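You operate a simulated robot arm through the tools that you are given. There is no shell and no other tool. Be economical: measure what you need, move in short steps, check, and stop when the job is done.

Carry out the task below with a simulated two-armed robot. There is one attempt and no reset: what you move stays moved.

JOB
On the right half of the bench, fold the blue cloth in half, so that its two long edges meet.

Only the result counts: the job must be done as asked and must still hold three seconds after the hand-in. Knocking over, shifting, dropping, spilling or breaking anything else fails it. Flat cloth is picked up by pressing the open fingertips on it (5 to 10 N) and closing them slowly along it; thin cloth reads only 2 to 8 mm in the jaws.

ROBOT AND FRAMES
Two 7-joint arms with two-finger grippers on one trunk, on a base that drives. Base frame: it is fixed to the floor where the robot stands at the start and does not move with it; the origin is under the middle of the robot, x ahead of it, y to its left, z up; the surface under the hand at the start is at about z = 0.85. Lengths are in m, angles in degrees, forces in N, time in s.
The left shoulder is at the start at [0.078, 0.151, 0.938], the right one opposite. With the tool pointing down near the work surface each hand reaches from about 0.1 to 0.78 m from the robot's upright axis, wherever it stands, measured 20 degrees to its own side. Places, roughly: right half of the bench [0.7, 0.1, 0.8]. Payload 2.54 kg a hand.
The tool frame of a hand sits at the grasp point between the pads (the TCP): z along the fingers, y along the line on which they close. The tips reach 0.03 m beyond it. Largest opening 0.116 m; the body of the gripper starts 0.095 m behind the TCP.
Orientation is told as [roll, pitch, yaw] about the base's x, y, z axes, in that order, counted from this pose: with the fingers straight down and closing along the base's y, the tool's x points along the base's -x, its y along +y and its z along -z.

CONTROLS
- The arms move only by the tool move_arm. It takes "left_series", "right_series" or both (then of equal length, played together; a hand with none holds still); each is a list of rows, each an object of numbers (a shift or turn left out is 0, a gripper value left out holds the last): "dx", "dy", "dz": the shift along the tool's x, y, z in m; "wx", "wy", "wz": the turn, a rotation vector about the tool's x, y, z in degrees. In form: [{"dx": .., "dy": .., "dz": .., "wx": .., "wy": .., "wz": ..}, ...]. A call has 1 to 8 rows; each row shifts and turns the commanded pose from where the row before left it, along the tool's axes as they then stand. "left_gripper" and "right_gripper" are, for a hand that has rows, the gripper command, from -1 (fully open) to 1 (shut), values between in proportion, set as the call begins (left out, the last holds). A row lasts 0.2 s, in which the tool goes at most 0.05 m and 8.6 degrees; a call with a longer step from one row to the next is refused whole, and so is a gripper value outside its range. A pose out of reach is approached as far as the arm can. The call stops where the force on the tool passes 40 N (or 10 N more than at its start, if that is more) or the arm is blocked; 0.2 s more then pass. Each finger travels about 0.072 m/s and halts on what it meets, pressing with about 36 N; the grip force reading is that of the motor and also rises with nothing between the fingers. The clock runs only during rows and for 0.2 s after the last one: add rows that do not move to give the fingers time. It gives the time, the measured TCP pose, the force on the tool (base axes), the opening and the grip force at its end, in the units of the frame above (readings bear some noise), with the torque about the TCP (base axes, N m) and any sound that the robot's microphone picked up.
- Cameras (640 x 400 px; columns grow to the right, rows downward): "scene" is now at [0.1586, 0.0129, 1.0832]; the picture's right is [0.15, -0.99, 0.00], its down [-0.31, -0.05, -0.95] and it looks along [0.94, 0.15, -0.31] (base axes); focal length 214 px, centre (320, 200). "left" rides on the left gripper at [0.069, 0.015, -0.122] in its tool frame; the picture's right is [-0.22, 0.98, 0.00], its down [-0.83, -0.18, -0.53] and it looks along [-0.52, -0.12, 0.85] (tool axes); focal length 251 px, centre (320, 200). "right" rides on the right gripper at [0.069, -0.015, -0.122] in its tool frame; the picture's right is [0.22, 0.98, 0.00], its down [-0.83, 0.18, -0.53] and it looks along [-0.52, 0.12, 0.85] (tool axes); focal length 251 px, centre (320, 200). There is no depth. A picture from a camera that has moved, and an enlarged one, comes with that camera's place and axes in the base frame and with its lens.
- get_image(camera): a new picture of that camera. It takes no simulated time.
- move_column(by): slides the trunk up (or, below 0, down) by that many m; the arms and the scene camera ride with it, the base frame stays. It gives what a move gives, with no picture.
- drive_base(legs): drives the robot by 1 to 6 legs, each [ahead, left, turn to the left] in m, m and degrees, along the robot's own axes; the way and the turn of a leg run together, so that a leg with both is an arc; at most 1.5 m and 180 degrees a leg. The arms and the cameras ride along, it lands a little off, and it stops where it bumps. It gives what a move gives.
- pan_tilt(pan, tilt): turns the head with the scene camera to pan (to the left, within 80 degrees either way) and tilt (down, from -29 to 69), counted from straight ahead of the robot. It gives what a move gives.
- close_up(camera, box): a new picture of the part [left, top, right, bottom] of that camera's present view, enlarged. It takes no simulated time.
- hand_in(): hands the job in; it is judged then, once.

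Work in short steps. Places have to be worked out from the pictures, the camera data and where the tool is seen: move nearer, look again, correct. Check each grasp and each placing, and mend what went wrong. You have 120 turns and 88 pictures in all, those below and enlarged ones among them. Open the grippers and draw the arms clear of the work before you hand the job in, unless the task says otherwise; then end with one line.

The tools are called after "Emit:" as a command line: name --argument value ..., lists and objects as JSON in quotes. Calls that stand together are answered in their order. move_arm: Moves the arms, as the interface text tells. Its arguments: {"type":"object","properties":{"left_series":{"type":"array","items":{"type":"object","properties":{"dx":{"type":"number"},"dy":{"type":"number"},"dz":{"type":"number"},"wx":{"type":"number"},"wy":{"type":"number"},"wz":{"type":"number"}}}},"left_gripper":{"type":"number"},"right_series":{"type":"array","items":{"type":"object","properties":{"dx":{"type":"number"},"dy":{"type":"number"},"dz":{"type":"number"},"wx":{"type":"number"},"wy":{"type":"number"},"wz":{"type":"number"}}}},"right_gripper":{"type":"number"}},"required":[]} The other tools are called the same way: move_column (by) slides the trunk up or down; drive_base (legs) drives the base; pan_tilt (pan, tilt) turns the head that bears the scene camera; get_image (camera) takes a picture; close_up (camera, box) takes an enlarged picture of a part of a camera's view; hand_in () hands the job in.

At the start:

```text
time_s: 0.0
left_tool_pos: [0.5409, 0.1234, 0.9989]
left_tool_rot: [0.0, 0.0, 0.2]
left_force: [-0.7, -1.1, -0.9]
left_moment: [0.02, -0.02, 0.01]
left_width: 0.1159
left_finger_force: 0.0
right_tool_pos: [0.4191, -0.2373, 1.0583]
right_tool_rot: [-0.1, 0.1, 0.0]
right_force: [0.2, -0.2, 0.3]
right_moment: [-0.02, -0.01, 0.02]
right_width: 0.1161
right_finger_force: 0.0
trunk travel left (down, up): [-0.175, 0.114]
robot x, y, heading: [-0.0004, 0.0032, 0.2]
head pan, tilt: [8.8, 18.0]
```

scene: 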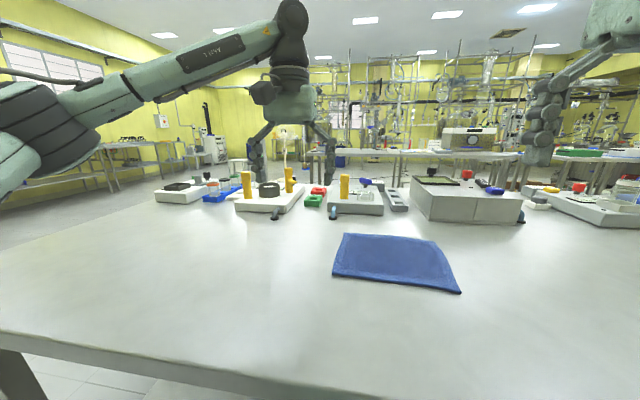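
right: 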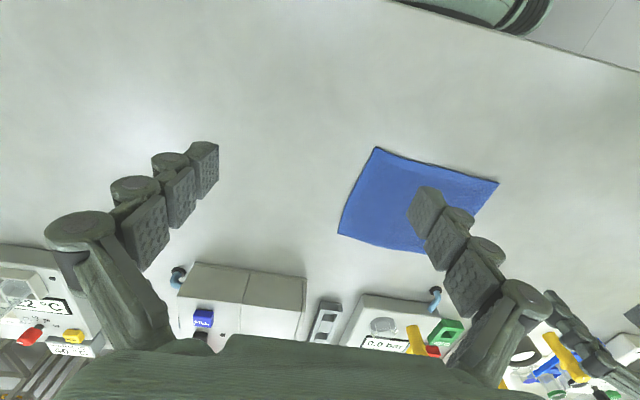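
left: 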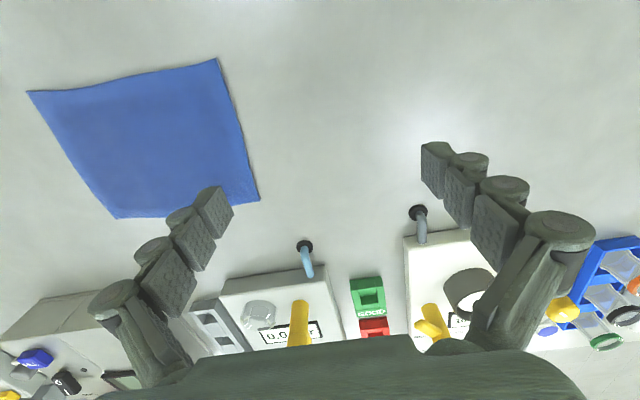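

The scene and left pictures agree with a bench at z≈0.85. The cloth corners come out near A(0.623,0.026), B(0.612,-0.170), C(0.451,-0.158), D(0.462,0.040), so the long edges run along y. I'll turn both hands about 90° so they close along x, cameras outward, to pick the near edge near both corners.

Emit:
move_arm --left_series '[{"wz": 8.5}, {"wz": 8.5}, {"wz": 8.5}, {"wz": 8.5}, {"wz": 8.5}, {"wz": 8.5}, {"wz": 8.5}, {"wz": 8.5}]' --right_series '[{"wz": -8.5}, {"wz": -8.5}, {"wz": -8.5}, {"wz": -8.5}, {"wz": -8.5}, {"wz": -8.5}, {"wz": -8.5}, {"wz": -8.5}]' --left_gripper 0.45 --right_gripper 0.45

```text
time_s: 1.8
left_tool_pos: [0.4668, 0.0816, 0.9675]
left_tool_rot: [0.1, -0.1, -67.8]
left_force: [0.5, -0.5, 0.1]
left_moment: [0.0, -0.01, 0.01]
left_width: 0.0321
left_finger_force: 0.0
left hand out of reach, approached as far as the arm can: row 6, 7, 8
right_tool_pos: [0.3695, -0.1687, 1.0136]
right_tool_rot: [-0.1, -0.1, 67.8]
right_force: [0.7, 0.4, 0.9]
right_moment: [-0.05, 0.0, -0.01]
right_width: 0.032
right_finger_force: 0.0
right hand out of reach, approached as far as the arm can: row 6, 7, 8
trunk travel left (down, up): [-0.175, 0.114]
robot x, y, heading: [-0.0015, 0.0, 0.1]
head pan, tilt: [8.8, 18.0]
```

Reach limited the turn at this height, so both hands drifted. I'll lower them a little, which should bring the wrists to an easier place, and see where they settle.

Emit:
move_arm --left_series '[{"dz": 0.02}, {"dz": 0.02}, {}]' --right_series '[{"dz": 0.03}, {"dz": 0.03}, {}]'

Emit:
get_image --camera "scene"

```text
time_s: 2.6
left_tool_pos: [0.4673, 0.0814, 0.93]
left_tool_rot: [-0.1, 0.0, -67.9]
left_force: [0.5, 0.0, -0.3]
left_moment: [0.01, 0.0, 0.02]
left_width: 0.0319
left_finger_force: 0.1
right_tool_pos: [0.3721, -0.1673, 0.9523]
right_tool_rot: [0.0, 0.1, 68.0]
right_force: [0.1, 0.1, -0.7]
right_moment: [0.0, -0.02, 0.01]
right_width: 0.0317
right_finger_force: 0.0
trunk travel left (down, up): [-0.175, 0.114]
robot x, y, heading: [-0.0003, -0.0004, -0.2]
head pan, tilt: [8.8, 18.0]
```

```text
84 pictures are left
camera scene: at [0.1586, 0.0129, 1.0832], right [0.15, -0.99, 0.0], down [-0.31, -0.05, -0.95], along [0.94, 0.15, -0.31], focal length 214 px, centre (320, 200)
```

scene: 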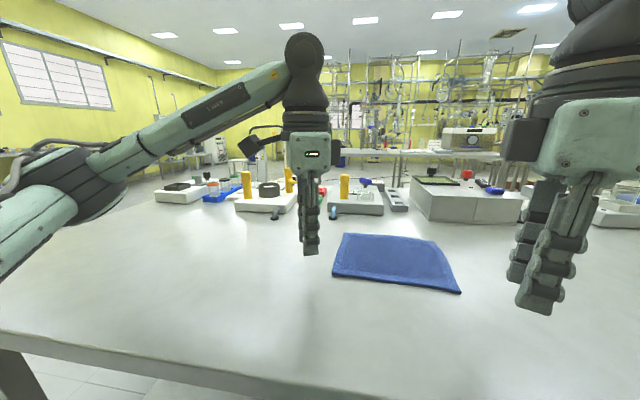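

The commanded pose follows the measured one. I'll finish the turns here, 25° more for the left and 19° for the right.

Emit:
move_arm --left_series '[{"wz": 8.5}, {"wz": 8.5}, {"wz": 8.5}]' --right_series '[{"wz": -6.2}, {"wz": -6.2}, {"wz": -6.2}]'

```text
time_s: 3.4
left_tool_pos: [0.3631, 0.0351, 0.9102]
left_tool_rot: [0.1, -0.1, -93.3]
left_force: [-0.2, 0.1, 0.3]
left_moment: [-0.01, 0.03, 0.01]
left_width: 0.032
left_finger_force: 0.0
left hand out of reach, approached as far as the arm can: row 1, 2, 3
right_tool_pos: [0.3177, -0.1288, 0.9684]
right_tool_rot: [-0.1, 0.0, 86.4]
right_force: [-0.6, 0.4, 0.4]
right_moment: [-0.01, 0.03, 0.03]
right_width: 0.0319
right_finger_force: 0.0
right hand out of reach, approached as far as the arm can: row 1, 2, 3
trunk travel left (down, up): [-0.175, 0.114]
robot x, y, heading: [0.0022, -0.001, -0.2]
head pan, tilt: [8.8, 18.0]
```

With this yaw the wrists cannot reach far ahead. Instead I'll pick the two near corners diagonally (left yaw ≈ +45, right ≈ -45), so I spread the hands and turn back.

Emit:
move_arm --left_series '[{"dx": 0.03, "wz": -8.5}, {"dx": 0.03, "wz": -8.5}, {"wz": -8.5}, {"wz": -8.5}, {"wz": -8.5}, {"wz": -8.5}, {"wz": -8.5}, {"wz": -8.5}]' --right_series '[{"dx": 0.03, "wz": 8.5}, {"dx": 0.03, "wz": 8.5}, {"wz": 8.5}, {"wz": 8.5}, {"wz": 8.5}, {"wz": 8.5}, {"wz": 8.5}, {"wz": 8.5}]'

Emit:
move_arm --left_series '[{"wz": -8.5}, {"wz": -8.5}, {"wz": -8.5}, {"wz": -8.5}, {"wz": -8.5}, {"wz": -8.5}, {"wz": -8.5}]' --right_series '[{"wz": 8.5}, {"wz": 8.5}, {"wz": 8.5}, {"wz": 8.5}, {"wz": 8.5}, {"wz": 8.5}, {"wz": 8.5}]'

```text
time_s: 5.2
left_tool_pos: [0.363, 0.0963, 0.9073]
left_tool_rot: [0.0, 0.0, -25.2]
left_force: [0.5, 0.2, 0.5]
left_moment: [-0.01, -0.01, 0.03]
left_width: 0.032
left_finger_force: 0.2
right_tool_pos: [0.31, -0.1884, 0.9686]
right_tool_rot: [0.1, 0.0, 18.4]
right_force: [0.1, 0.3, 0.1]
right_moment: [0.01, 0.01, 0.03]
right_width: 0.0318
right_finger_force: 0.1
trunk travel left (down, up): [-0.175, 0.114]
robot x, y, heading: [0.0015, 0.0017, -0.1]
head pan, tilt: [8.8, 18.0]
```

```text
time_s: 6.8
left_tool_pos: [0.3635, 0.0947, 0.9072]
left_tool_rot: [0.0, 0.0, 34.1]
left_force: [0.6, 0.7, 0.6]
left_moment: [0.02, -0.02, 0.01]
left_width: 0.032
left_finger_force: 0.1
right_tool_pos: [0.311, -0.1883, 0.9672]
right_tool_rot: [0.0, 0.1, -41.1]
right_force: [0.3, -0.1, -0.3]
right_moment: [-0.01, -0.01, 0.02]
right_width: 0.032
right_finger_force: 0.0
trunk travel left (down, up): [-0.175, 0.114]
robot x, y, heading: [0.0033, -0.0008, 0.0]
head pan, tilt: [8.8, 18.0]
```

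Both hold position freely at these yaws. Next I move above the corners D and C at tool z≈0.93, narrowing the jaws to about 22 mm, then look.

Emit:
move_arm --left_series '[{"wz": -7, "dz": -0.023}, {"dx": -0.0098, "dy": -0.0296}, {"dx": -0.0098, "dy": -0.0296}, {"dx": -0.0098, "dy": -0.0296}, {"dx": -0.0098, "dy": -0.0296}, {}]' --right_series '[{"wz": 8}, {"dx": -0.017, "dy": 0.0345}, {"dx": -0.017, "dy": 0.0345}, {"dx": -0.017, "dy": 0.0345}, {"dx": -0.017, "dy": 0.0345}, {"dz": 0.037}]' --left_gripper 0.62 --right_gripper 0.62

Emit:
get_image --camera "scene"

Emit:
get_image --camera "left"

Emit:
get_image --camera "right"

```text
time_s: 8.2
left_tool_pos: [0.4736, 0.029, 0.929]
left_tool_rot: [0.0, -0.1, 41.2]
left_force: [-0.2, -0.5, -0.1]
left_moment: [0.02, -0.02, -0.02]
left_width: 0.0223
left_finger_force: 0.1
right_tool_pos: [0.4579, -0.1515, 0.9337]
right_tool_rot: [-0.1, 0.0, -49.0]
right_force: [-0.2, -0.4, -0.6]
right_moment: [0.03, 0.03, 0.01]
right_width: 0.022
right_finger_force: 0.2
trunk travel left (down, up): [-0.175, 0.114]
robot x, y, heading: [0.0012, -0.0002, 0.2]
head pan, tilt: [8.8, 18.0]
```

```text
83 pictures are left
camera scene: at [0.1586, 0.0129, 1.0832], right [0.15, -0.99, 0.0], down [-0.31, -0.05, -0.95], along [0.94, 0.15, -0.31], focal length 214 px, centre (320, 200)
```

scene: 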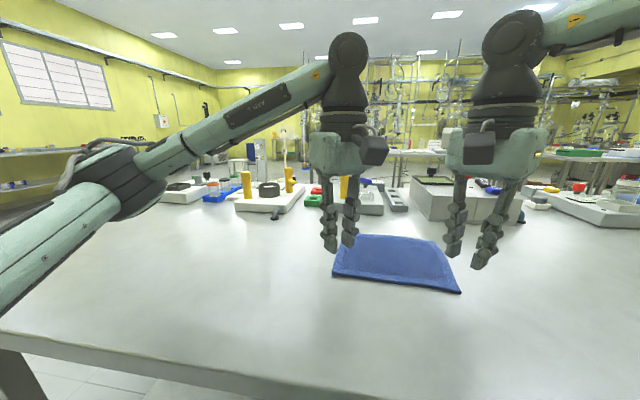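

```text
82 pictures are left
camera left: at [0.4109, -0.0018, 1.0524], right [-0.48, 0.88, 0.0], down [0.74, 0.41, 0.53], along [0.47, 0.26, -0.85], focal length 251 px, centre (320, 200)
```

left: 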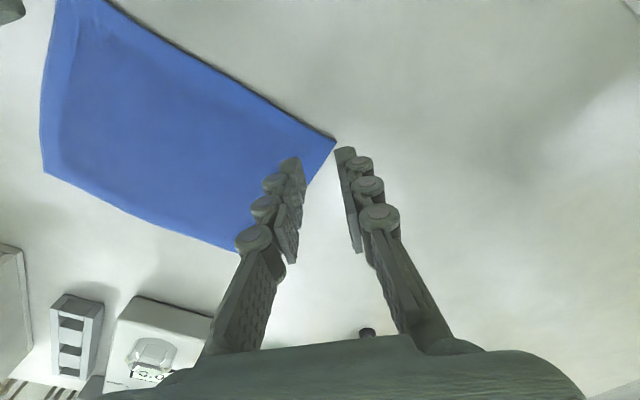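

```text
81 pictures are left
camera right: at [0.3997, -0.1091, 1.0569], right [0.6, 0.8, 0.0], down [0.68, -0.5, 0.53], along [0.43, -0.32, -0.85], focal length 251 px, centre (320, 200)
```

right: 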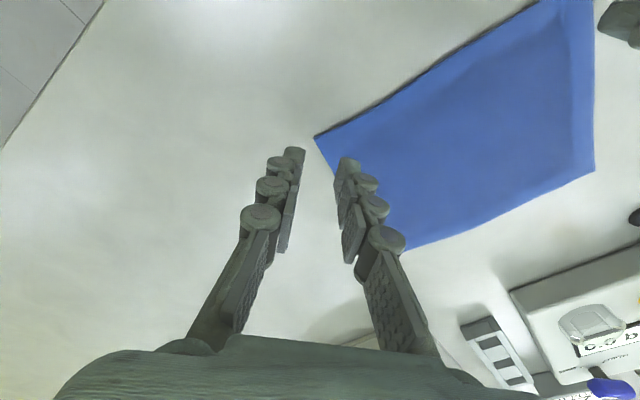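

From the wrist cameras the corners are D≈(0.465,0.042) and C≈(0.451,-0.153). The left hand is well set; I correct the right by a few mm and lower both to just above contact.

Emit:
move_arm --left_series '[{"dz": 0.015}, {"dz": 0.015}, {"dz": 0.012}, {}]' --right_series '[{"dx": 0.0033, "dy": 0.0069, "dz": 0.015}, {"dz": 0.016}, {"dz": 0.015}, {}]'

Emit:
get_image --camera "left"

Emit:
get_image --camera "right"

```text
time_s: 9.2
left_tool_pos: [0.4703, 0.0303, 0.8883]
left_tool_rot: [0.0, 0.0, 41.0]
left_force: [0.7, -0.1, -0.2]
left_moment: [0.01, 0.0, -0.02]
left_width: 0.0223
left_finger_force: 0.0
right_tool_pos: [0.4597, -0.144, 0.8849]
right_tool_rot: [0.0, 0.0, -49.0]
right_force: [-0.2, 1.2, -0.5]
right_moment: [-0.03, 0.03, -0.01]
right_width: 0.0221
right_finger_force: 0.0
trunk travel left (down, up): [-0.175, 0.114]
robot x, y, heading: [-0.0001, 0.0008, 0.0]
head pan, tilt: [8.8, 18.0]
```

```text
80 pictures are left
camera left: at [0.4081, -0.0018, 1.011], right [-0.48, 0.88, 0.0], down [0.74, 0.41, 0.53], along [0.47, 0.26, -0.85], focal length 251 px, centre (320, 200)
```

left: 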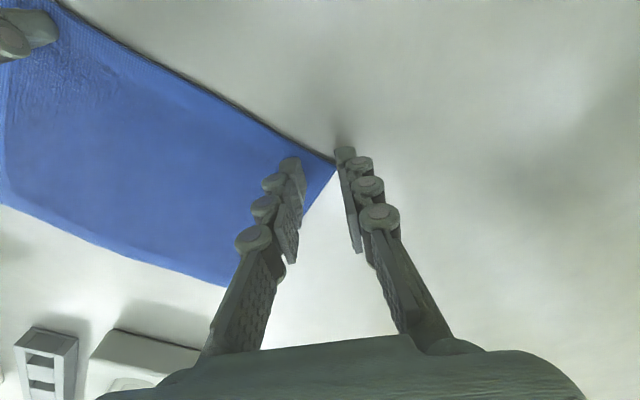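

```text
79 pictures are left
camera right: at [0.4026, -0.1013, 1.008], right [0.6, 0.8, 0.0], down [0.68, -0.5, 0.53], along [0.43, -0.32, -0.85], focal length 251 px, centre (320, 200)
```

right: 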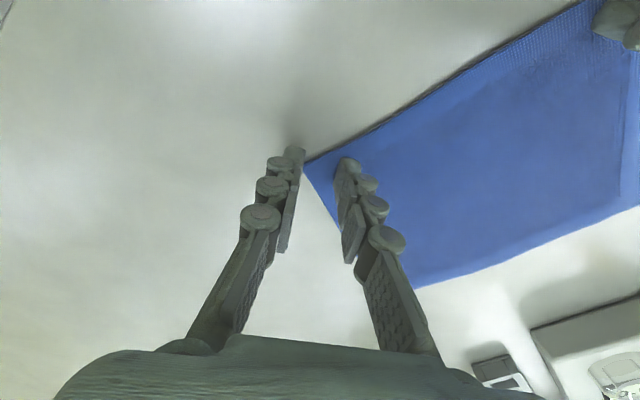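

Each corner sits at the inner face of the outer finger. I shift 3 mm inward so both tips press cloth, then lower in small steps to contact.

Emit:
move_arm --left_series '[{"dy": -0.003, "dz": 0.004}, {"dz": 0.003}, {"dz": 0.001}]' --right_series '[{"dy": 0.003, "dz": 0.003}, {"dz": 0.001}, {"dz": 0.001}]'

```text
time_s: 10.0
left_tool_pos: [0.4719, 0.0281, 0.8816]
left_tool_rot: [-0.1, -0.1, 41.1]
left_force: [0.5, 0.3, 6.2]
left_moment: [-0.05, -0.04, -0.01]
left_width: 0.0217
left_finger_force: 0.1
right_tool_pos: [0.4642, -0.139, 0.8822]
right_tool_rot: [0.1, 0.0, -48.9]
right_force: [1.4, -1.7, 10.1]
right_moment: [0.07, -0.09, -0.01]
right_width: 0.0225
right_finger_force: 0.0
trunk travel left (down, up): [-0.175, 0.114]
robot x, y, heading: [0.0004, 0.0, -0.0]
head pan, tilt: [8.8, 18.0]
```

Contact: 6 N left, 10 N right. Now close in small steps.

Emit:
move_arm --left_series '[{}]' --right_series '[{}]' --left_gripper 0.72 --right_gripper 0.72

Emit:
move_arm --left_series '[{}]' --right_series '[{}]' --left_gripper 0.82 --right_gripper 0.82

Emit:
get_image --camera "left"

Emit:
get_image --camera "right"

```text
time_s: 10.4
left_tool_pos: [0.4712, 0.0284, 0.8814]
left_tool_rot: [0.0, 0.0, 41.0]
left_force: [0.2, -0.3, 7.1]
left_moment: [-0.08, -0.02, -0.03]
left_width: 0.0157
left_finger_force: 0.1
right_tool_pos: [0.4629, -0.1402, 0.8816]
right_tool_rot: [0.1, -0.1, -49.0]
right_force: [-0.1, 0.2, 10.8]
right_moment: [0.09, -0.08, 0.04]
right_width: 0.0154
right_finger_force: 0.2
trunk travel left (down, up): [-0.175, 0.114]
robot x, y, heading: [-0.0018, 0.0013, -0.2]
head pan, tilt: [8.8, 18.0]
```

```text
time_s: 10.8
left_tool_pos: [0.471, 0.029, 0.8825]
left_tool_rot: [-0.1, 0.0, 41.0]
left_force: [-1.9, -1.6, 6.1]
left_moment: [-0.09, 0.02, -0.03]
left_width: 0.01
left_finger_force: 0.0
right_tool_pos: [0.4628, -0.1395, 0.8802]
right_tool_rot: [0.1, 0.0, -48.9]
right_force: [-0.2, 2.4, 10.1]
right_moment: [0.13, -0.04, -0.03]
right_width: 0.0095
right_finger_force: 0.0
trunk travel left (down, up): [-0.175, 0.114]
robot x, y, heading: [-0.0027, -0.0005, 0.2]
head pan, tilt: [8.8, 18.0]
```

```text
78 pictures are left
camera left: at [0.4091, -0.0047, 1.0041], right [-0.48, 0.88, 0.0], down [0.74, 0.41, 0.53], along [0.47, 0.26, -0.85], focal length 251 px, centre (320, 200)
```

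left: 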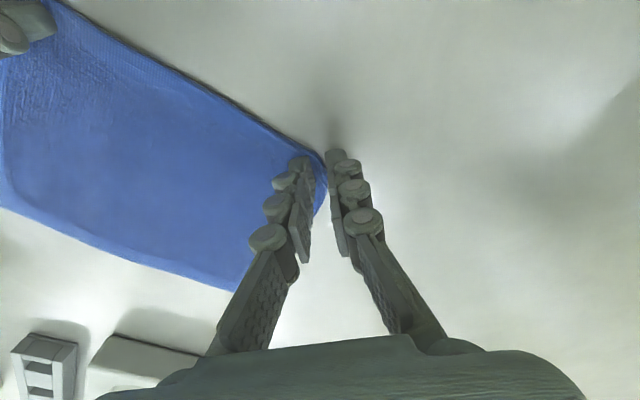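

```text
77 pictures are left
camera right: at [0.4048, -0.098, 1.0034], right [0.6, 0.8, 0.0], down [0.68, -0.5, 0.53], along [0.43, -0.32, -0.84], focal length 251 px, centre (320, 200)
```

right: 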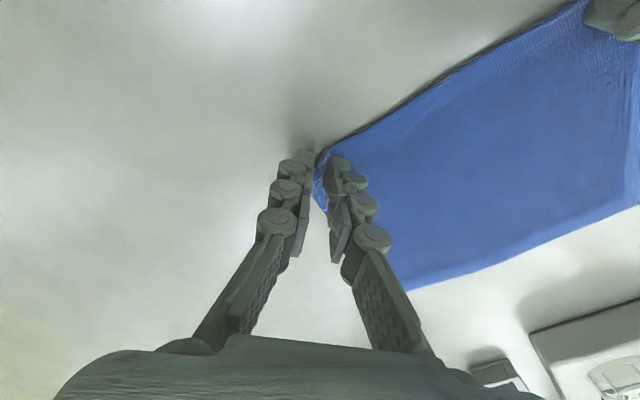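

The corners are buckling up between the pads as wanted. I finish closing.

Emit:
move_arm --left_series '[{}]' --right_series '[{}]' --left_gripper 0.9 --right_gripper 0.9

Emit:
move_arm --left_series '[{}, {}]' --right_series '[{}, {}]' --left_gripper 1 --right_gripper 1

Emit:
move_arm --left_series '[{"dz": -0.01}, {"dz": -0.01}, {"dz": -0.01}, {}]' --right_series '[{"dz": -0.01}, {"dz": -0.01}, {"dz": -0.01}, {}]'

Emit:
get_image --camera "left"

Emit:
get_image --camera "scene"

```text
time_s: 11.2
left_tool_pos: [0.4723, 0.0273, 0.8816]
left_tool_rot: [-0.1, 0.0, 41.1]
left_force: [-0.8, -0.9, 4.5]
left_moment: [-0.07, -0.02, 0.0]
left_width: 0.0048
left_finger_force: 0.1
right_tool_pos: [0.4629, -0.1392, 0.8814]
right_tool_rot: [0.2, -0.1, -48.9]
right_force: [-1.0, 1.8, 10.3]
right_moment: [0.16, -0.01, 0.03]
right_width: 0.0061
right_finger_force: 0.5
trunk travel left (down, up): [-0.175, 0.114]
robot x, y, heading: [-0.0004, -0.0004, 0.0]
head pan, tilt: [8.8, 18.0]
```

```text
time_s: 11.8
left_tool_pos: [0.4714, 0.0277, 0.8799]
left_tool_rot: [-0.1, 0.1, 41.1]
left_force: [0.6, -1.3, 2.0]
left_moment: [-0.01, 0.0, 0.01]
left_width: 0.0
left_finger_force: 28.6
right_tool_pos: [0.4626, -0.1403, 0.8801]
right_tool_rot: [0.0, 0.0, -48.9]
right_force: [0.3, 1.7, 8.4]
right_moment: [0.16, -0.03, -0.02]
right_width: 0.0026
right_finger_force: 31.9
trunk travel left (down, up): [-0.175, 0.114]
robot x, y, heading: [-0.001, 0.0016, -0.1]
head pan, tilt: [8.8, 18.0]
```

```text
time_s: 12.8
left_tool_pos: [0.4738, 0.0286, 0.9093]
left_tool_rot: [0.1, 0.0, 41.1]
left_force: [-0.2, -0.3, 0.2]
left_moment: [-0.01, 0.01, 0.03]
left_width: 0.0001
left_finger_force: 28.1
right_tool_pos: [0.4631, -0.1401, 0.9097]
right_tool_rot: [-0.1, 0.1, -48.9]
right_force: [-0.3, -0.4, -0.2]
right_moment: [0.01, 0.02, -0.01]
right_width: 0.0037
right_finger_force: 37.4
trunk travel left (down, up): [-0.175, 0.114]
robot x, y, heading: [0.0026, 0.0021, 0.1]
head pan, tilt: [8.8, 18.0]
```

```text
76 pictures are left
camera left: at [0.4113, -0.0039, 1.032], right [-0.48, 0.88, 0.0], down [0.74, 0.41, 0.53], along [0.47, 0.26, -0.85], focal length 251 px, centre (320, 200)
```

left: 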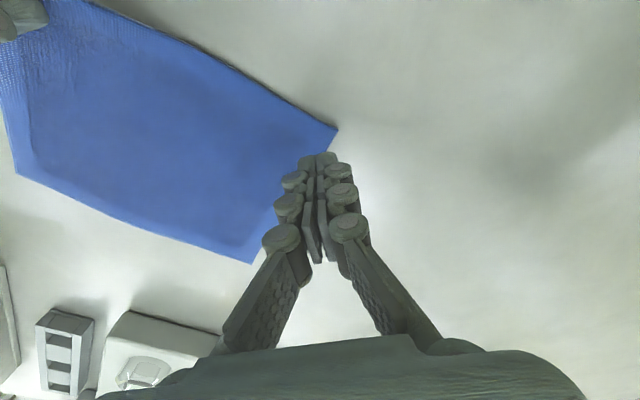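

```text
75 pictures are left
camera scene: at [0.1586, 0.0129, 1.0832], right [0.15, -0.99, 0.0], down [-0.31, -0.05, -0.95], along [0.94, 0.15, -0.31], focal length 214 px, centre (320, 200)
```

scene: 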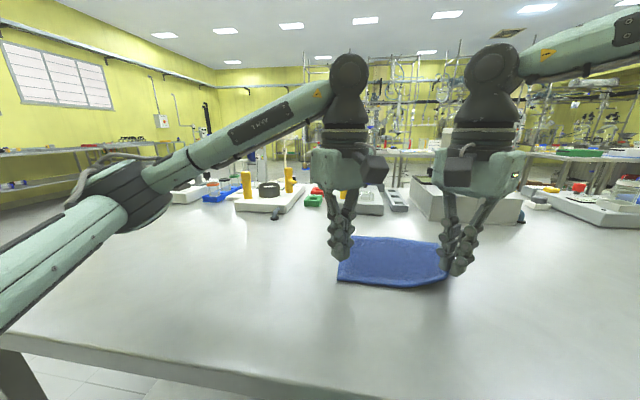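

The right hand holds the corner (3.7 mm), but the left slipped. The corner D now shows at about (0.452,0.033). I reopen the left, shift 12 mm along its x, and press again a bit further in.

Emit:
move_arm --left_series '[{}, {"dx": 0.012}, {"dz": 0.01}, {"dz": 0.008}, {}]' --left_gripper 0.6

Emit:
get_image --camera "left"

```text
time_s: 14.0
left_tool_pos: [0.4628, 0.0197, 0.8938]
left_tool_rot: [0.0, 0.1, 41.2]
left_force: [-1.0, 1.0, 0.1]
left_moment: [-0.02, 0.0, -0.02]
left_width: 0.0231
left_finger_force: 0.1
right_tool_pos: [0.463, -0.1402, 0.91]
right_tool_rot: [0.0, 0.0, -49.0]
right_force: [-0.3, 0.2, 0.2]
right_moment: [0.01, -0.05, 0.0]
right_width: 0.0018
right_finger_force: 31.3
trunk travel left (down, up): [-0.175, 0.114]
robot x, y, heading: [-0.0046, 0.0033, 0.1]
head pan, tilt: [8.8, 18.0]
```

```text
74 pictures are left
camera left: at [0.4004, -0.0114, 1.0151], right [-0.48, 0.88, 0.0], down [0.74, 0.41, 0.53], along [0.47, 0.26, -0.85], focal length 251 px, centre (320, 200)
```

left: 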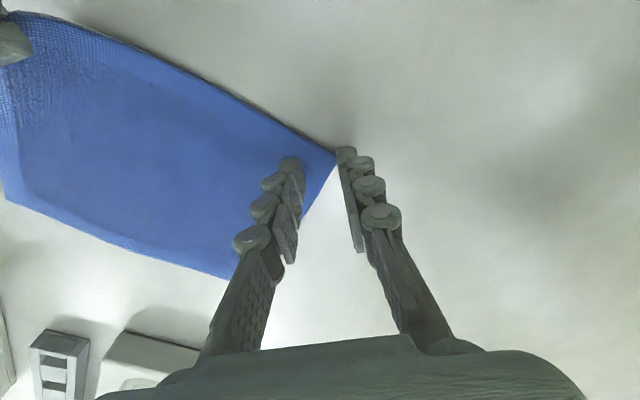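

Laterally aligned now. I move 4 mm further in so the outer finger also sits on cloth, and lower to a firmer press (~9 N).

Emit:
move_arm --left_series '[{"dy": -0.004, "dz": 0.005}, {"dz": 0.005}, {"dz": 0.003}, {"dz": 0.0015}]'

```text
time_s: 15.0
left_tool_pos: [0.4643, 0.0178, 0.8808]
left_tool_rot: [-0.5, -0.1, 41.1]
left_force: [2.7, -0.5, 34.9]
left_moment: [-0.18, -0.18, 0.0]
left_width: 0.0241
left_finger_force: 0.2
right_tool_pos: [0.4619, -0.1396, 0.9114]
right_tool_rot: [0.1, 0.0, -49.1]
right_force: [-1.0, -1.2, 0.4]
right_moment: [-0.03, 0.01, 0.0]
right_width: 0.002
right_finger_force: 31.6
trunk travel left (down, up): [-0.175, 0.114]
robot x, y, heading: [-0.0007, -0.0011, 0.1]
head pan, tilt: [8.8, 18.0]
```

Too firm at 35 N; I back off 1.5 mm.

Emit:
move_arm --left_series '[{"dz": -0.0012}]'

```text
time_s: 15.4
left_tool_pos: [0.4655, 0.019, 0.8794]
left_tool_rot: [0.0, -0.1, 41.0]
left_force: [0.8, -1.1, 22.5]
left_moment: [-0.1, 0.0, 0.0]
left_width: 0.0203
left_finger_force: 4.4
right_tool_pos: [0.4613, -0.1394, 0.9107]
right_tool_rot: [0.0, -0.1, -49.0]
right_force: [0.6, 0.2, -1.1]
right_moment: [0.02, -0.05, -0.03]
right_width: 0.0017
right_finger_force: 31.3
trunk travel left (down, up): [-0.175, 0.114]
robot x, y, heading: [-0.0015, 0.0031, 0.1]
head pan, tilt: [8.8, 18.0]
```

Emit:
move_arm --left_series '[{"dz": -0.0012}]'

Emit:
get_image --camera "left"

```text
time_s: 15.8
left_tool_pos: [0.4648, 0.0184, 0.8801]
left_tool_rot: [0.1, 0.0, 41.0]
left_force: [0.5, -0.5, 13.9]
left_moment: [-0.03, 0.01, -0.04]
left_width: 0.0209
left_finger_force: 4.8
right_tool_pos: [0.4617, -0.1403, 0.9096]
right_tool_rot: [0.1, -0.1, -48.9]
right_force: [0.5, 0.7, -0.7]
right_moment: [0.04, 0.06, 0.02]
right_width: 0.002
right_finger_force: 31.0
trunk travel left (down, up): [-0.175, 0.114]
robot x, y, heading: [0.0035, -0.0005, 0.1]
head pan, tilt: [8.8, 18.0]
```

```text
73 pictures are left
camera left: at [0.403, -0.0147, 1.0013], right [-0.48, 0.88, 0.0], down [0.74, 0.4, 0.53], along [0.47, 0.26, -0.85], focal length 251 px, centre (320, 200)
```

left: 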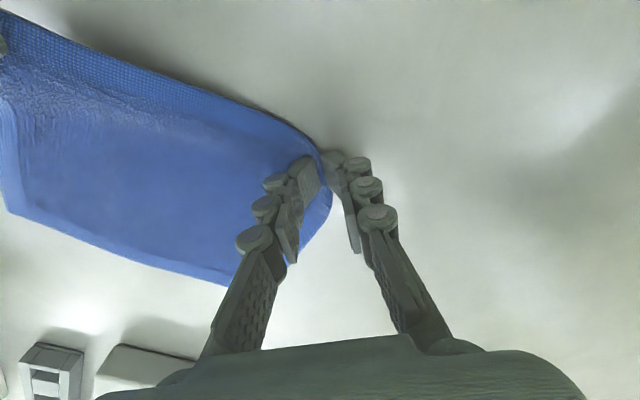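

Force is 14 N and the cloth buckles between the tips; close slowly now.

Emit:
move_arm --left_series '[{"dz": -0.0003}]' --left_gripper 0.72

Emit:
move_arm --left_series '[{}]' --left_gripper 0.82

Emit:
move_arm --left_series '[{}]' --left_gripper 0.9

Emit:
move_arm --left_series '[{}, {}]' --left_gripper 1

Emit:
get_image --camera "left"

```text
time_s: 16.2
left_tool_pos: [0.4641, 0.0187, 0.8801]
left_tool_rot: [0.0, 0.0, 41.1]
left_force: [-0.6, -0.2, 7.0]
left_moment: [-0.05, 0.02, 0.01]
left_width: 0.0171
left_finger_force: 0.1
right_tool_pos: [0.4631, -0.1415, 0.91]
right_tool_rot: [0.1, 0.0, -49.1]
right_force: [0.1, -0.2, 0.2]
right_moment: [-0.02, -0.02, -0.04]
right_width: 0.0019
right_finger_force: 31.3
trunk travel left (down, up): [-0.175, 0.114]
robot x, y, heading: [0.0013, 0.0, 0.1]
head pan, tilt: [8.8, 18.0]
```

```text
time_s: 16.6
left_tool_pos: [0.4641, 0.0181, 0.8802]
left_tool_rot: [0.0, 0.0, 41.1]
left_force: [-0.8, -0.1, 8.3]
left_moment: [-0.01, -0.01, -0.02]
left_width: 0.0103
left_finger_force: 0.0
right_tool_pos: [0.4632, -0.1396, 0.9097]
right_tool_rot: [0.0, 0.0, -49.0]
right_force: [1.1, 0.4, 0.3]
right_moment: [0.0, 0.0, -0.05]
right_width: 0.0019
right_finger_force: 31.3
trunk travel left (down, up): [-0.175, 0.114]
robot x, y, heading: [0.0005, -0.0011, -0.2]
head pan, tilt: [8.8, 18.0]
```

```text
time_s: 17.0
left_tool_pos: [0.4653, 0.0188, 0.8814]
left_tool_rot: [-0.1, 0.0, 41.1]
left_force: [-0.4, -0.9, 8.6]
left_moment: [0.01, -0.02, -0.02]
left_width: 0.0049
left_finger_force: 0.1
right_tool_pos: [0.4634, -0.1396, 0.9089]
right_tool_rot: [0.1, 0.0, -49.0]
right_force: [0.2, 0.5, 0.3]
right_moment: [0.01, -0.02, 0.03]
right_width: 0.0019
right_finger_force: 32.0
trunk travel left (down, up): [-0.175, 0.114]
robot x, y, heading: [0.0014, 0.0013, -0.2]
head pan, tilt: [8.8, 18.0]
```

```text
time_s: 17.6
left_tool_pos: [0.4652, 0.0179, 0.8801]
left_tool_rot: [0.0, -0.1, 41.1]
left_force: [-0.9, -0.6, 6.2]
left_moment: [-0.03, -0.02, -0.02]
left_width: 0.0
left_finger_force: 28.8
right_tool_pos: [0.4639, -0.1398, 0.9102]
right_tool_rot: [0.0, 0.1, -49.0]
right_force: [0.7, 0.6, 0.2]
right_moment: [0.03, 0.01, -0.02]
right_width: 0.0018
right_finger_force: 31.6
trunk travel left (down, up): [-0.175, 0.114]
robot x, y, heading: [0.0007, 0.0015, -0.0]
head pan, tilt: [8.8, 18.0]
```

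```text
72 pictures are left
camera left: at [0.4031, -0.0147, 1.003], right [-0.48, 0.88, 0.0], down [0.74, 0.41, 0.53], along [0.47, 0.26, -0.85], focal length 251 px, centre (320, 200)
```

left: 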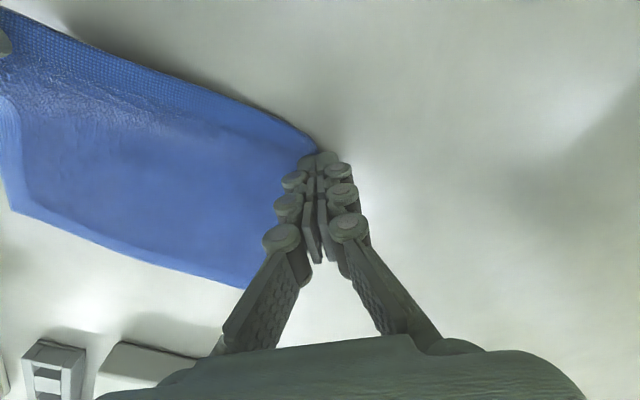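

Width 0: slipped again. I'll lift, look, and retry with a wider opening and both fingers well on the cloth.

Emit:
move_arm --left_series '[{"dz": -0.008}, {}, {}]' --left_gripper 0.4

Emit:
get_image --camera "left"

```text
time_s: 18.4
left_tool_pos: [0.466, 0.0178, 0.8889]
left_tool_rot: [0.0, 0.0, 41.2]
left_force: [-0.3, -0.4, 0.5]
left_moment: [-0.02, 0.0, -0.02]
left_width: 0.0349
left_finger_force: 0.1
right_tool_pos: [0.4622, -0.1393, 0.9114]
right_tool_rot: [-0.1, -0.1, -49.0]
right_force: [-0.4, 0.1, 0.4]
right_moment: [0.01, 0.0, -0.01]
right_width: 0.0019
right_finger_force: 31.2
trunk travel left (down, up): [-0.175, 0.114]
robot x, y, heading: [0.0014, 0.0021, -0.2]
head pan, tilt: [8.8, 18.0]
```

```text
71 pictures are left
camera left: at [0.4034, -0.0148, 1.0106], right [-0.48, 0.88, 0.0], down [0.74, 0.41, 0.53], along [0.47, 0.26, -0.85], focal length 251 px, centre (320, 200)
```

left: 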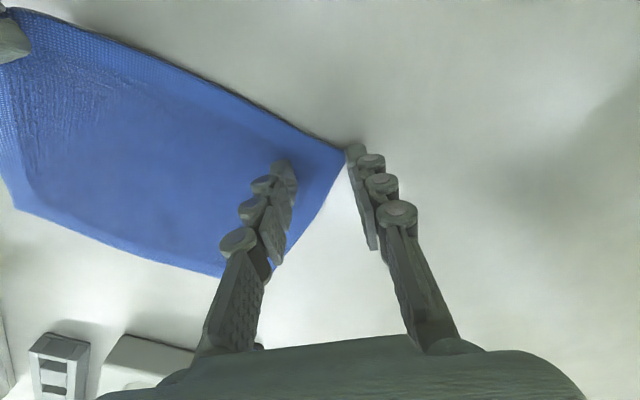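

Corner D≈(0.450,0.031). I shift 8 mm inward and 3 mm laterally, then press gently.

Emit:
move_arm --left_series '[{"dx": 0.003, "dy": -0.008}, {"dz": 0.005}, {"dz": 0.0015}, {"dz": 0.001}]'

```text
time_s: 19.4
left_tool_pos: [0.4684, 0.0088, 0.883]
left_tool_rot: [-0.1, 0.0, 41.0]
left_force: [-1.5, -0.9, 8.8]
left_moment: [-0.03, 0.01, 0.03]
left_width: 0.0352
left_finger_force: 0.1
right_tool_pos: [0.4614, -0.1401, 0.9101]
right_tool_rot: [0.1, -0.1, -48.9]
right_force: [0.5, -0.3, -0.7]
right_moment: [-0.01, 0.02, 0.01]
right_width: 0.0019
right_finger_force: 31.1
trunk travel left (down, up): [-0.175, 0.114]
robot x, y, heading: [-0.0026, 0.0002, 0.1]
head pan, tilt: [8.8, 18.0]
```

Good, 8.8 N. Closing in steps, adding a touch of press as it closes.

Emit:
move_arm --left_series '[{}]' --left_gripper 0.52

Emit:
move_arm --left_series '[{}]' --left_gripper 0.64

Emit:
move_arm --left_series '[{}]' --left_gripper 0.76

Emit:
get_image --camera "left"

```text
time_s: 19.8
left_tool_pos: [0.4699, 0.0099, 0.8813]
left_tool_rot: [-0.2, -0.1, 41.0]
left_force: [0.2, -0.7, 10.6]
left_moment: [-0.02, -0.05, -0.01]
left_width: 0.0278
left_finger_force: 0.0
right_tool_pos: [0.4632, -0.1402, 0.91]
right_tool_rot: [0.2, 0.0, -48.9]
right_force: [0.7, 0.4, -0.1]
right_moment: [0.02, 0.01, -0.01]
right_width: 0.0023
right_finger_force: 31.5
trunk travel left (down, up): [-0.175, 0.114]
robot x, y, heading: [-0.0003, -0.0047, 0.0]
head pan, tilt: [8.8, 18.0]
```

```text
time_s: 20.2
left_tool_pos: [0.4687, 0.0102, 0.8814]
left_tool_rot: [-0.1, 0.0, 41.1]
left_force: [0.0, -0.7, 9.8]
left_moment: [-0.02, -0.04, 0.01]
left_width: 0.0206
left_finger_force: 0.0
right_tool_pos: [0.4639, -0.1402, 0.9098]
right_tool_rot: [0.1, 0.0, -48.9]
right_force: [1.1, 0.1, 0.8]
right_moment: [-0.01, -0.02, 0.04]
right_width: 0.0019
right_finger_force: 31.4
trunk travel left (down, up): [-0.175, 0.114]
robot x, y, heading: [0.0042, -0.0004, 0.0]
head pan, tilt: [8.8, 18.0]
```

```text
time_s: 20.6
left_tool_pos: [0.4693, 0.0095, 0.8812]
left_tool_rot: [0.1, 0.0, 41.1]
left_force: [-0.5, -0.6, 8.3]
left_moment: [0.0, -0.01, 0.02]
left_width: 0.0129
left_finger_force: 0.2
right_tool_pos: [0.4614, -0.1399, 0.9105]
right_tool_rot: [0.0, 0.0, -48.9]
right_force: [0.0, 1.0, -0.2]
right_moment: [0.05, 0.0, 0.0]
right_width: 0.002
right_finger_force: 31.2
trunk travel left (down, up): [-0.175, 0.114]
robot x, y, heading: [0.0013, -0.0006, 0.0]
head pan, tilt: [8.8, 18.0]
```

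```text
70 pictures are left
camera left: at [0.407, -0.0227, 1.0043], right [-0.48, 0.88, 0.0], down [0.74, 0.41, 0.53], along [0.47, 0.26, -0.85], focal length 251 px, centre (320, 200)
```

left: 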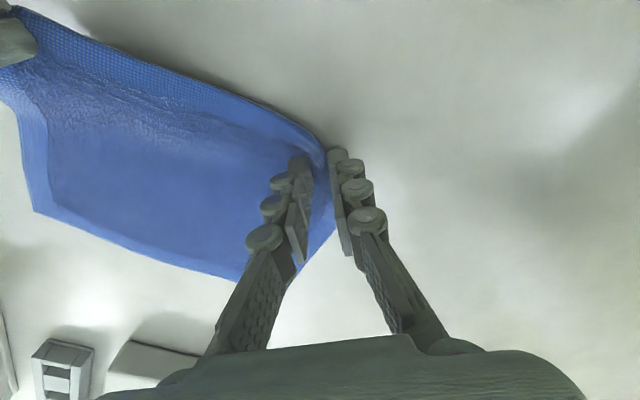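

A clear bulge stands between the pads. I finish closing.

Emit:
move_arm --left_series '[{"dz": 0.0002}]' --left_gripper 0.86

Emit:
move_arm --left_series '[{"dz": 0.0002}]' --left_gripper 0.93

Emit:
move_arm --left_series '[{}, {}]' --left_gripper 1

Emit:
get_image --camera "left"

```text
time_s: 21.0
left_tool_pos: [0.4709, 0.0092, 0.8824]
left_tool_rot: [0.0, 0.0, 41.0]
left_force: [-0.2, -1.6, 6.5]
left_moment: [-0.04, 0.01, -0.01]
left_width: 0.0078
left_finger_force: 0.1
right_tool_pos: [0.4625, -0.1396, 0.9093]
right_tool_rot: [0.0, 0.1, -48.9]
right_force: [1.4, 1.4, -0.2]
right_moment: [0.02, -0.04, 0.05]
right_width: 0.0021
right_finger_force: 31.6
trunk travel left (down, up): [-0.175, 0.114]
robot x, y, heading: [-0.0017, -0.0012, -0.2]
head pan, tilt: [8.8, 18.0]
```

```text
time_s: 21.4
left_tool_pos: [0.4702, 0.0104, 0.8808]
left_tool_rot: [-0.1, 0.0, 41.1]
left_force: [0.1, -2.3, 5.4]
left_moment: [-0.06, -0.04, 0.0]
left_width: 0.005
left_finger_force: 4.0
right_tool_pos: [0.4622, -0.1393, 0.9099]
right_tool_rot: [0.0, 0.0, -48.9]
right_force: [0.4, 2.0, -0.1]
right_moment: [0.06, 0.0, 0.05]
right_width: 0.0018
right_finger_force: 31.0
trunk travel left (down, up): [-0.175, 0.114]
robot x, y, heading: [0.0026, 0.0014, 0.1]
head pan, tilt: [8.8, 18.0]
```

```text
time_s: 22.0
left_tool_pos: [0.4697, 0.0102, 0.8811]
left_tool_rot: [-0.2, -0.1, 41.1]
left_force: [0.2, -3.3, 5.8]
left_moment: [-0.08, -0.04, 0.03]
left_width: 0.0029
left_finger_force: 32.1
right_tool_pos: [0.4624, -0.139, 0.9099]
right_tool_rot: [0.1, 0.0, -49.0]
right_force: [0.2, 1.5, 0.7]
right_moment: [0.05, 0.01, 0.06]
right_width: 0.0018
right_finger_force: 31.3
trunk travel left (down, up): [-0.175, 0.114]
robot x, y, heading: [0.0031, 0.0002, 0.3]
head pan, tilt: [8.8, 18.0]
```

```text
69 pictures are left
camera left: at [0.4074, -0.0225, 1.0038], right [-0.48, 0.88, 0.0], down [0.74, 0.41, 0.53], along [0.47, 0.26, -0.85], focal length 251 px, centre (320, 200)
```

left: 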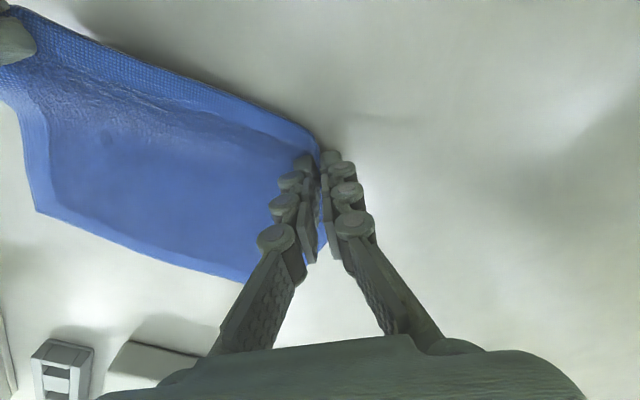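

Left now reads 2.9 mm, holding cloth. I lift it level with the right and look at both.

Emit:
move_arm --left_series '[{"dz": -0.01}, {"dz": -0.01}, {"dz": -0.009}, {}]'

Emit:
get_image --camera "left"

Emit:
get_image --camera "right"

Emit:
close_up --camera "scene" --box '[280, 180, 500, 320]'

```text
time_s: 23.0
left_tool_pos: [0.468, 0.0101, 0.9102]
left_tool_rot: [0.0, 0.0, 41.1]
left_force: [-0.3, -0.7, 0.6]
left_moment: [-0.01, -0.01, -0.03]
left_width: 0.0029
left_finger_force: 31.7
right_tool_pos: [0.4637, -0.1385, 0.9096]
right_tool_rot: [0.0, -0.1, -49.0]
right_force: [0.0, 0.8, -0.1]
right_moment: [0.1, 0.01, 0.01]
right_width: 0.0018
right_finger_force: 31.8
trunk travel left (down, up): [-0.175, 0.114]
robot x, y, heading: [0.0025, -0.0013, 0.4]
head pan, tilt: [8.8, 18.0]
```

```text
68 pictures are left
camera left: at [0.4064, -0.0221, 1.0327], right [-0.48, 0.88, 0.0], down [0.74, 0.41, 0.53], along [0.47, 0.26, -0.85], focal length 251 px, centre (320, 200)
```

left: 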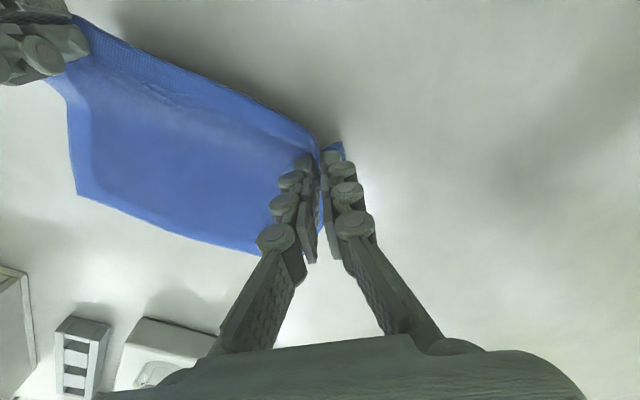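

```text
67 pictures are left
camera right: at [0.4058, -0.0976, 1.0325], right [0.6, 0.8, 0.0], down [0.68, -0.5, 0.53], along [0.43, -0.32, -0.85], focal length 251 px, centre (320, 200)
```

right: 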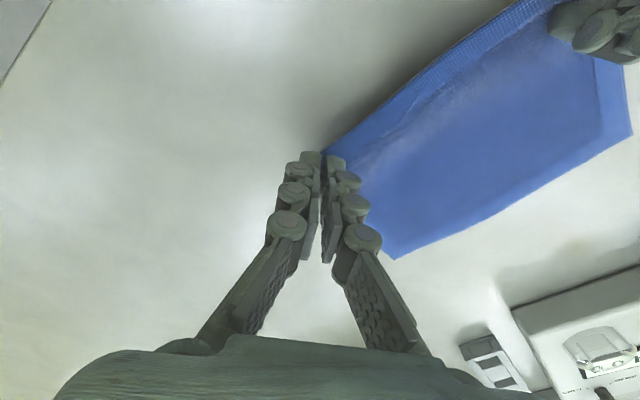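

```text
2.86 times, centred on (390, 250) of scene
camera zoom: at [0.1586, 0.0129, 1.0832], right [0.15, -0.99, 0.0], down [-0.31, -0.05, -0.95], along [0.94, 0.15, -0.31], focal length 613 px, centre (120, 57)
```

zoom: 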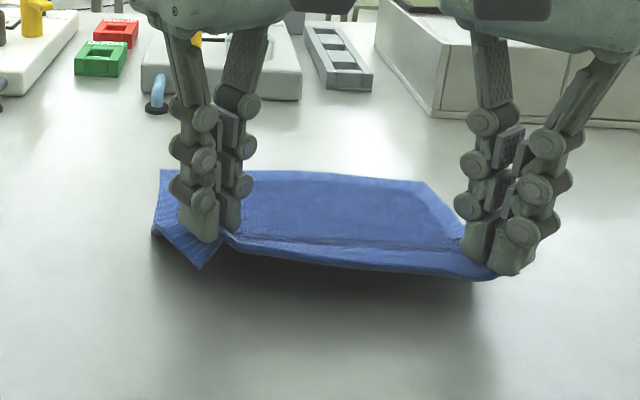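

Both corners are held. From the pictures the far corners are now at A≈(0.587,0.050) and B≈(0.597,-0.150), the cloth having slid slightly. I'll carry both hands up and forward in a slack arc, first 40% of the way.

Emit:
move_arm --left_series '[{"dx": -0.0087, "dy": -0.006, "dz": -0.009}, {"dx": -0.0087, "dy": -0.006, "dz": -0.009}, {"dx": -0.0087, "dy": -0.006, "dz": -0.009}, {"dx": -0.0087, "dy": -0.006, "dz": -0.007}, {}]' --right_series '[{"dx": -0.0081, "dy": 0.0099, "dz": -0.009}, {"dx": -0.0081, "dy": 0.0099, "dz": -0.009}, {"dx": -0.0081, "dy": 0.0099, "dz": -0.009}, {"dx": -0.0081, "dy": 0.0099, "dz": -0.007}, {}]'

Emit:
close_up --camera "scene" --box '[280, 180, 500, 320]'

Emit:
get_image --camera "left"

```text
time_s: 24.2
left_tool_pos: [0.5089, 0.0154, 0.9445]
left_tool_rot: [0.0, 0.0, 41.1]
left_force: [1.5, -4.0, -0.4]
left_moment: [-0.1, -0.03, 0.05]
left_width: 0.0031
left_finger_force: 32.0
right_tool_pos: [0.5161, -0.1393, 0.9427]
right_tool_rot: [0.0, 0.0, -49.0]
right_force: [-0.2, 4.3, 0.1]
right_moment: [0.17, -0.02, 0.05]
right_width: 0.002
right_finger_force: 31.4
trunk travel left (down, up): [-0.175, 0.114]
robot x, y, heading: [0.0022, -0.0004, 0.0]
head pan, tilt: [8.8, 18.0]
```

```text
2.86 times, centred on (390, 250) of scene
camera zoom: at [0.1586, 0.0129, 1.0832], right [0.15, -0.99, 0.0], down [-0.31, -0.05, -0.95], along [0.94, 0.15, -0.31], focal length 613 px, centre (120, 57)
```

zoom: 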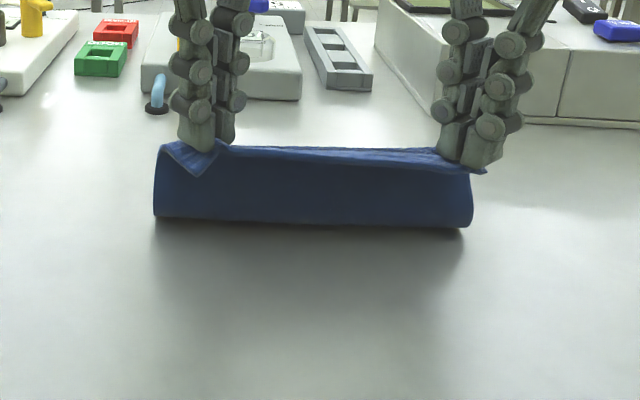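

```text
64 pictures are left
camera left: at [0.4478, -0.0178, 1.0667], right [-0.48, 0.88, 0.0], down [0.74, 0.41, 0.53], along [0.47, 0.26, -0.85], focal length 251 px, centre (320, 200)
```

left: 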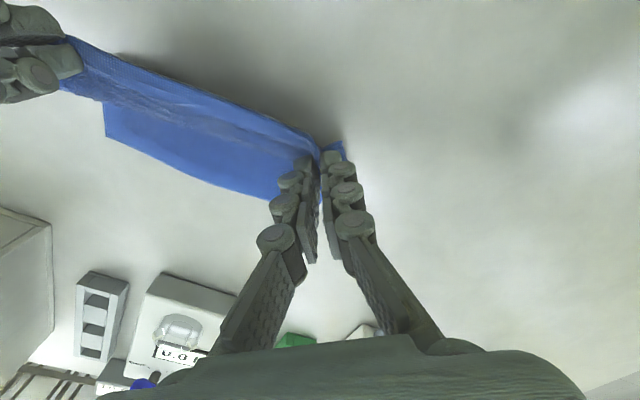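

The fold arcs nicely with both corners held (slight 4 N tension between hands, so I'll not spread further). The left corner flap hangs back on the robot side; turning the hands inward-out (left yaw toward 0 and beyond, right likewise) will swing the flaps forward. I turn them here first.

Emit:
move_arm --left_series '[{"wz": 8, "dy": -0.001}, {"wz": 8}, {"wz": 8}, {"wz": 8}, {"wz": 8}]' --right_series '[{"wz": -8, "dy": 0.002}, {"wz": -8}, {"wz": -8}, {"wz": -8}, {"wz": -8}]'

Emit:
close_up --camera "scene" --box '[280, 180, 500, 320]'

```text
time_s: 25.4
left_tool_pos: [0.511, 0.0137, 0.9435]
left_tool_rot: [-0.1, 0.0, 1.0]
left_force: [1.2, -3.0, -0.6]
left_moment: [-0.13, -0.01, 0.12]
left_width: 0.003
left_finger_force: 32.0
right_tool_pos: [0.516, -0.1389, 0.9427]
right_tool_rot: [0.0, -0.1, -8.8]
right_force: [-1.6, 3.0, -0.2]
right_moment: [0.11, -0.01, 0.0]
right_width: 0.0018
right_finger_force: 31.3
trunk travel left (down, up): [-0.175, 0.114]
robot x, y, heading: [-0.0027, -0.0009, 0.0]
head pan, tilt: [8.8, 18.0]
```

```text
2.86 times, centred on (390, 250) of scene
camera zoom: at [0.1586, 0.0129, 1.0832], right [0.15, -0.99, 0.0], down [-0.31, -0.05, -0.95], along [0.94, 0.15, -0.31], focal length 613 px, centre (120, 57)
```

zoom: 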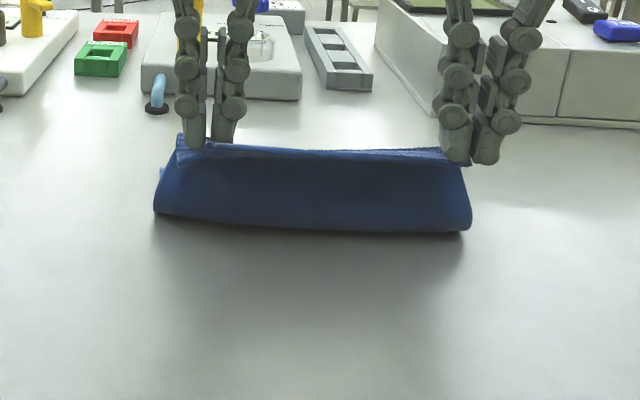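

Both flaps swung round well. Now continue forward and down while turning another 35°.

Emit:
move_arm --left_series '[{"dx": -0.0124, "dy": 0.0008, "wz": 7}, {"dx": -0.0122, "dy": 0.0023, "wz": 7, "dz": 0.003}, {"dx": -0.0119, "dy": 0.0038, "wz": 7, "dz": 0.009}, {"dx": -0.0113, "dy": 0.0052, "wz": 7, "dz": 0.01}, {"dx": -0.0106, "dy": 0.0065, "wz": 7, "dz": 0.01}]' --right_series '[{"dx": -0.0143, "dy": 0.0033, "wz": -7}, {"dx": -0.0146, "dy": 0.0015, "wz": -7, "dz": 0.003}, {"dx": -0.0146, "dy": -0.0003, "wz": -7, "dz": 0.009}, {"dx": -0.0145, "dy": -0.002, "wz": -7, "dz": 0.01}, {"dx": -0.0141, "dy": -0.0038, "wz": -7, "dz": 0.01}]'

Emit:
close_up --camera "scene" --box '[280, 180, 500, 320]'

Emit:
get_image --camera "left"

Emit:
get_image --camera "right"

```text
time_s: 26.6
left_tool_pos: [0.5728, 0.0165, 0.9108]
left_tool_rot: [-0.2, -0.3, -34.3]
left_force: [4.1, -21.1, 1.4]
left_moment: [-0.55, -0.05, 0.38]
left_width: 0.0033
left_finger_force: 32.4
right_tool_pos: [0.5742, -0.1468, 0.9175]
right_tool_rot: [0.2, -0.1, 26.3]
right_force: [-3.1, 20.0, -0.2]
right_moment: [0.63, 0.09, 0.09]
right_width: 0.0021
right_finger_force: 31.2
right hand out of reach, approached as far as the arm can: row 4, 5
trunk travel left (down, up): [-0.175, 0.114]
robot x, y, heading: [0.0044, -0.0014, -0.1]
head pan, tilt: [8.8, 18.0]
```

```text
2.86 times, centred on (390, 250) of scene
camera zoom: at [0.1587, 0.0126, 1.0831], right [0.15, -0.99, 0.0], down [-0.31, -0.05, -0.95], along [0.94, 0.15, -0.31], focal length 613 px, centre (120, 57)
```

zoom: 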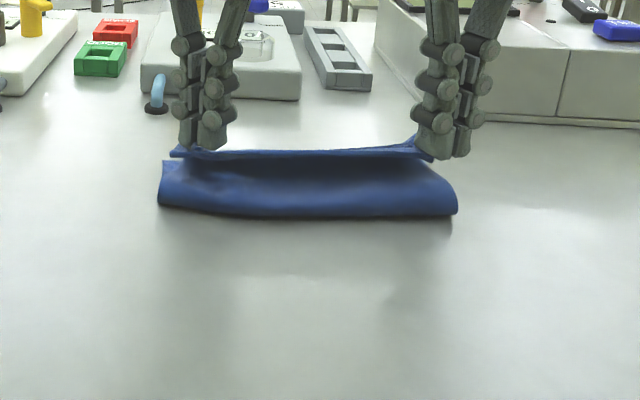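

```text
61 pictures are left
camera left: at [0.525, 0.07, 1.0328], right [0.73, 0.69, 0.0], down [0.58, -0.61, 0.54], along [0.37, -0.39, -0.84], focal length 251 px, centre (320, 200)
```

left: 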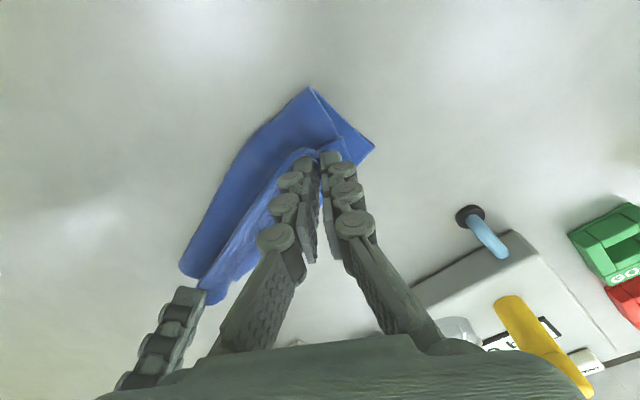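

```text
60 pictures are left
camera right: at [0.5186, -0.1919, 1.0399], right [-0.63, 0.78, 0.0], down [0.66, 0.53, 0.54], along [0.42, 0.34, -0.84], focal length 251 px, centre (320, 200)
```

right: 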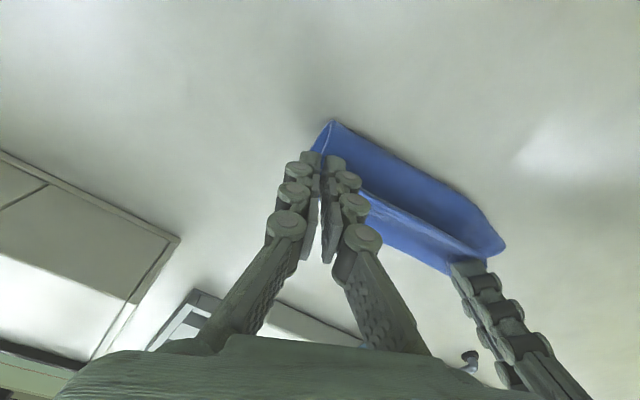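

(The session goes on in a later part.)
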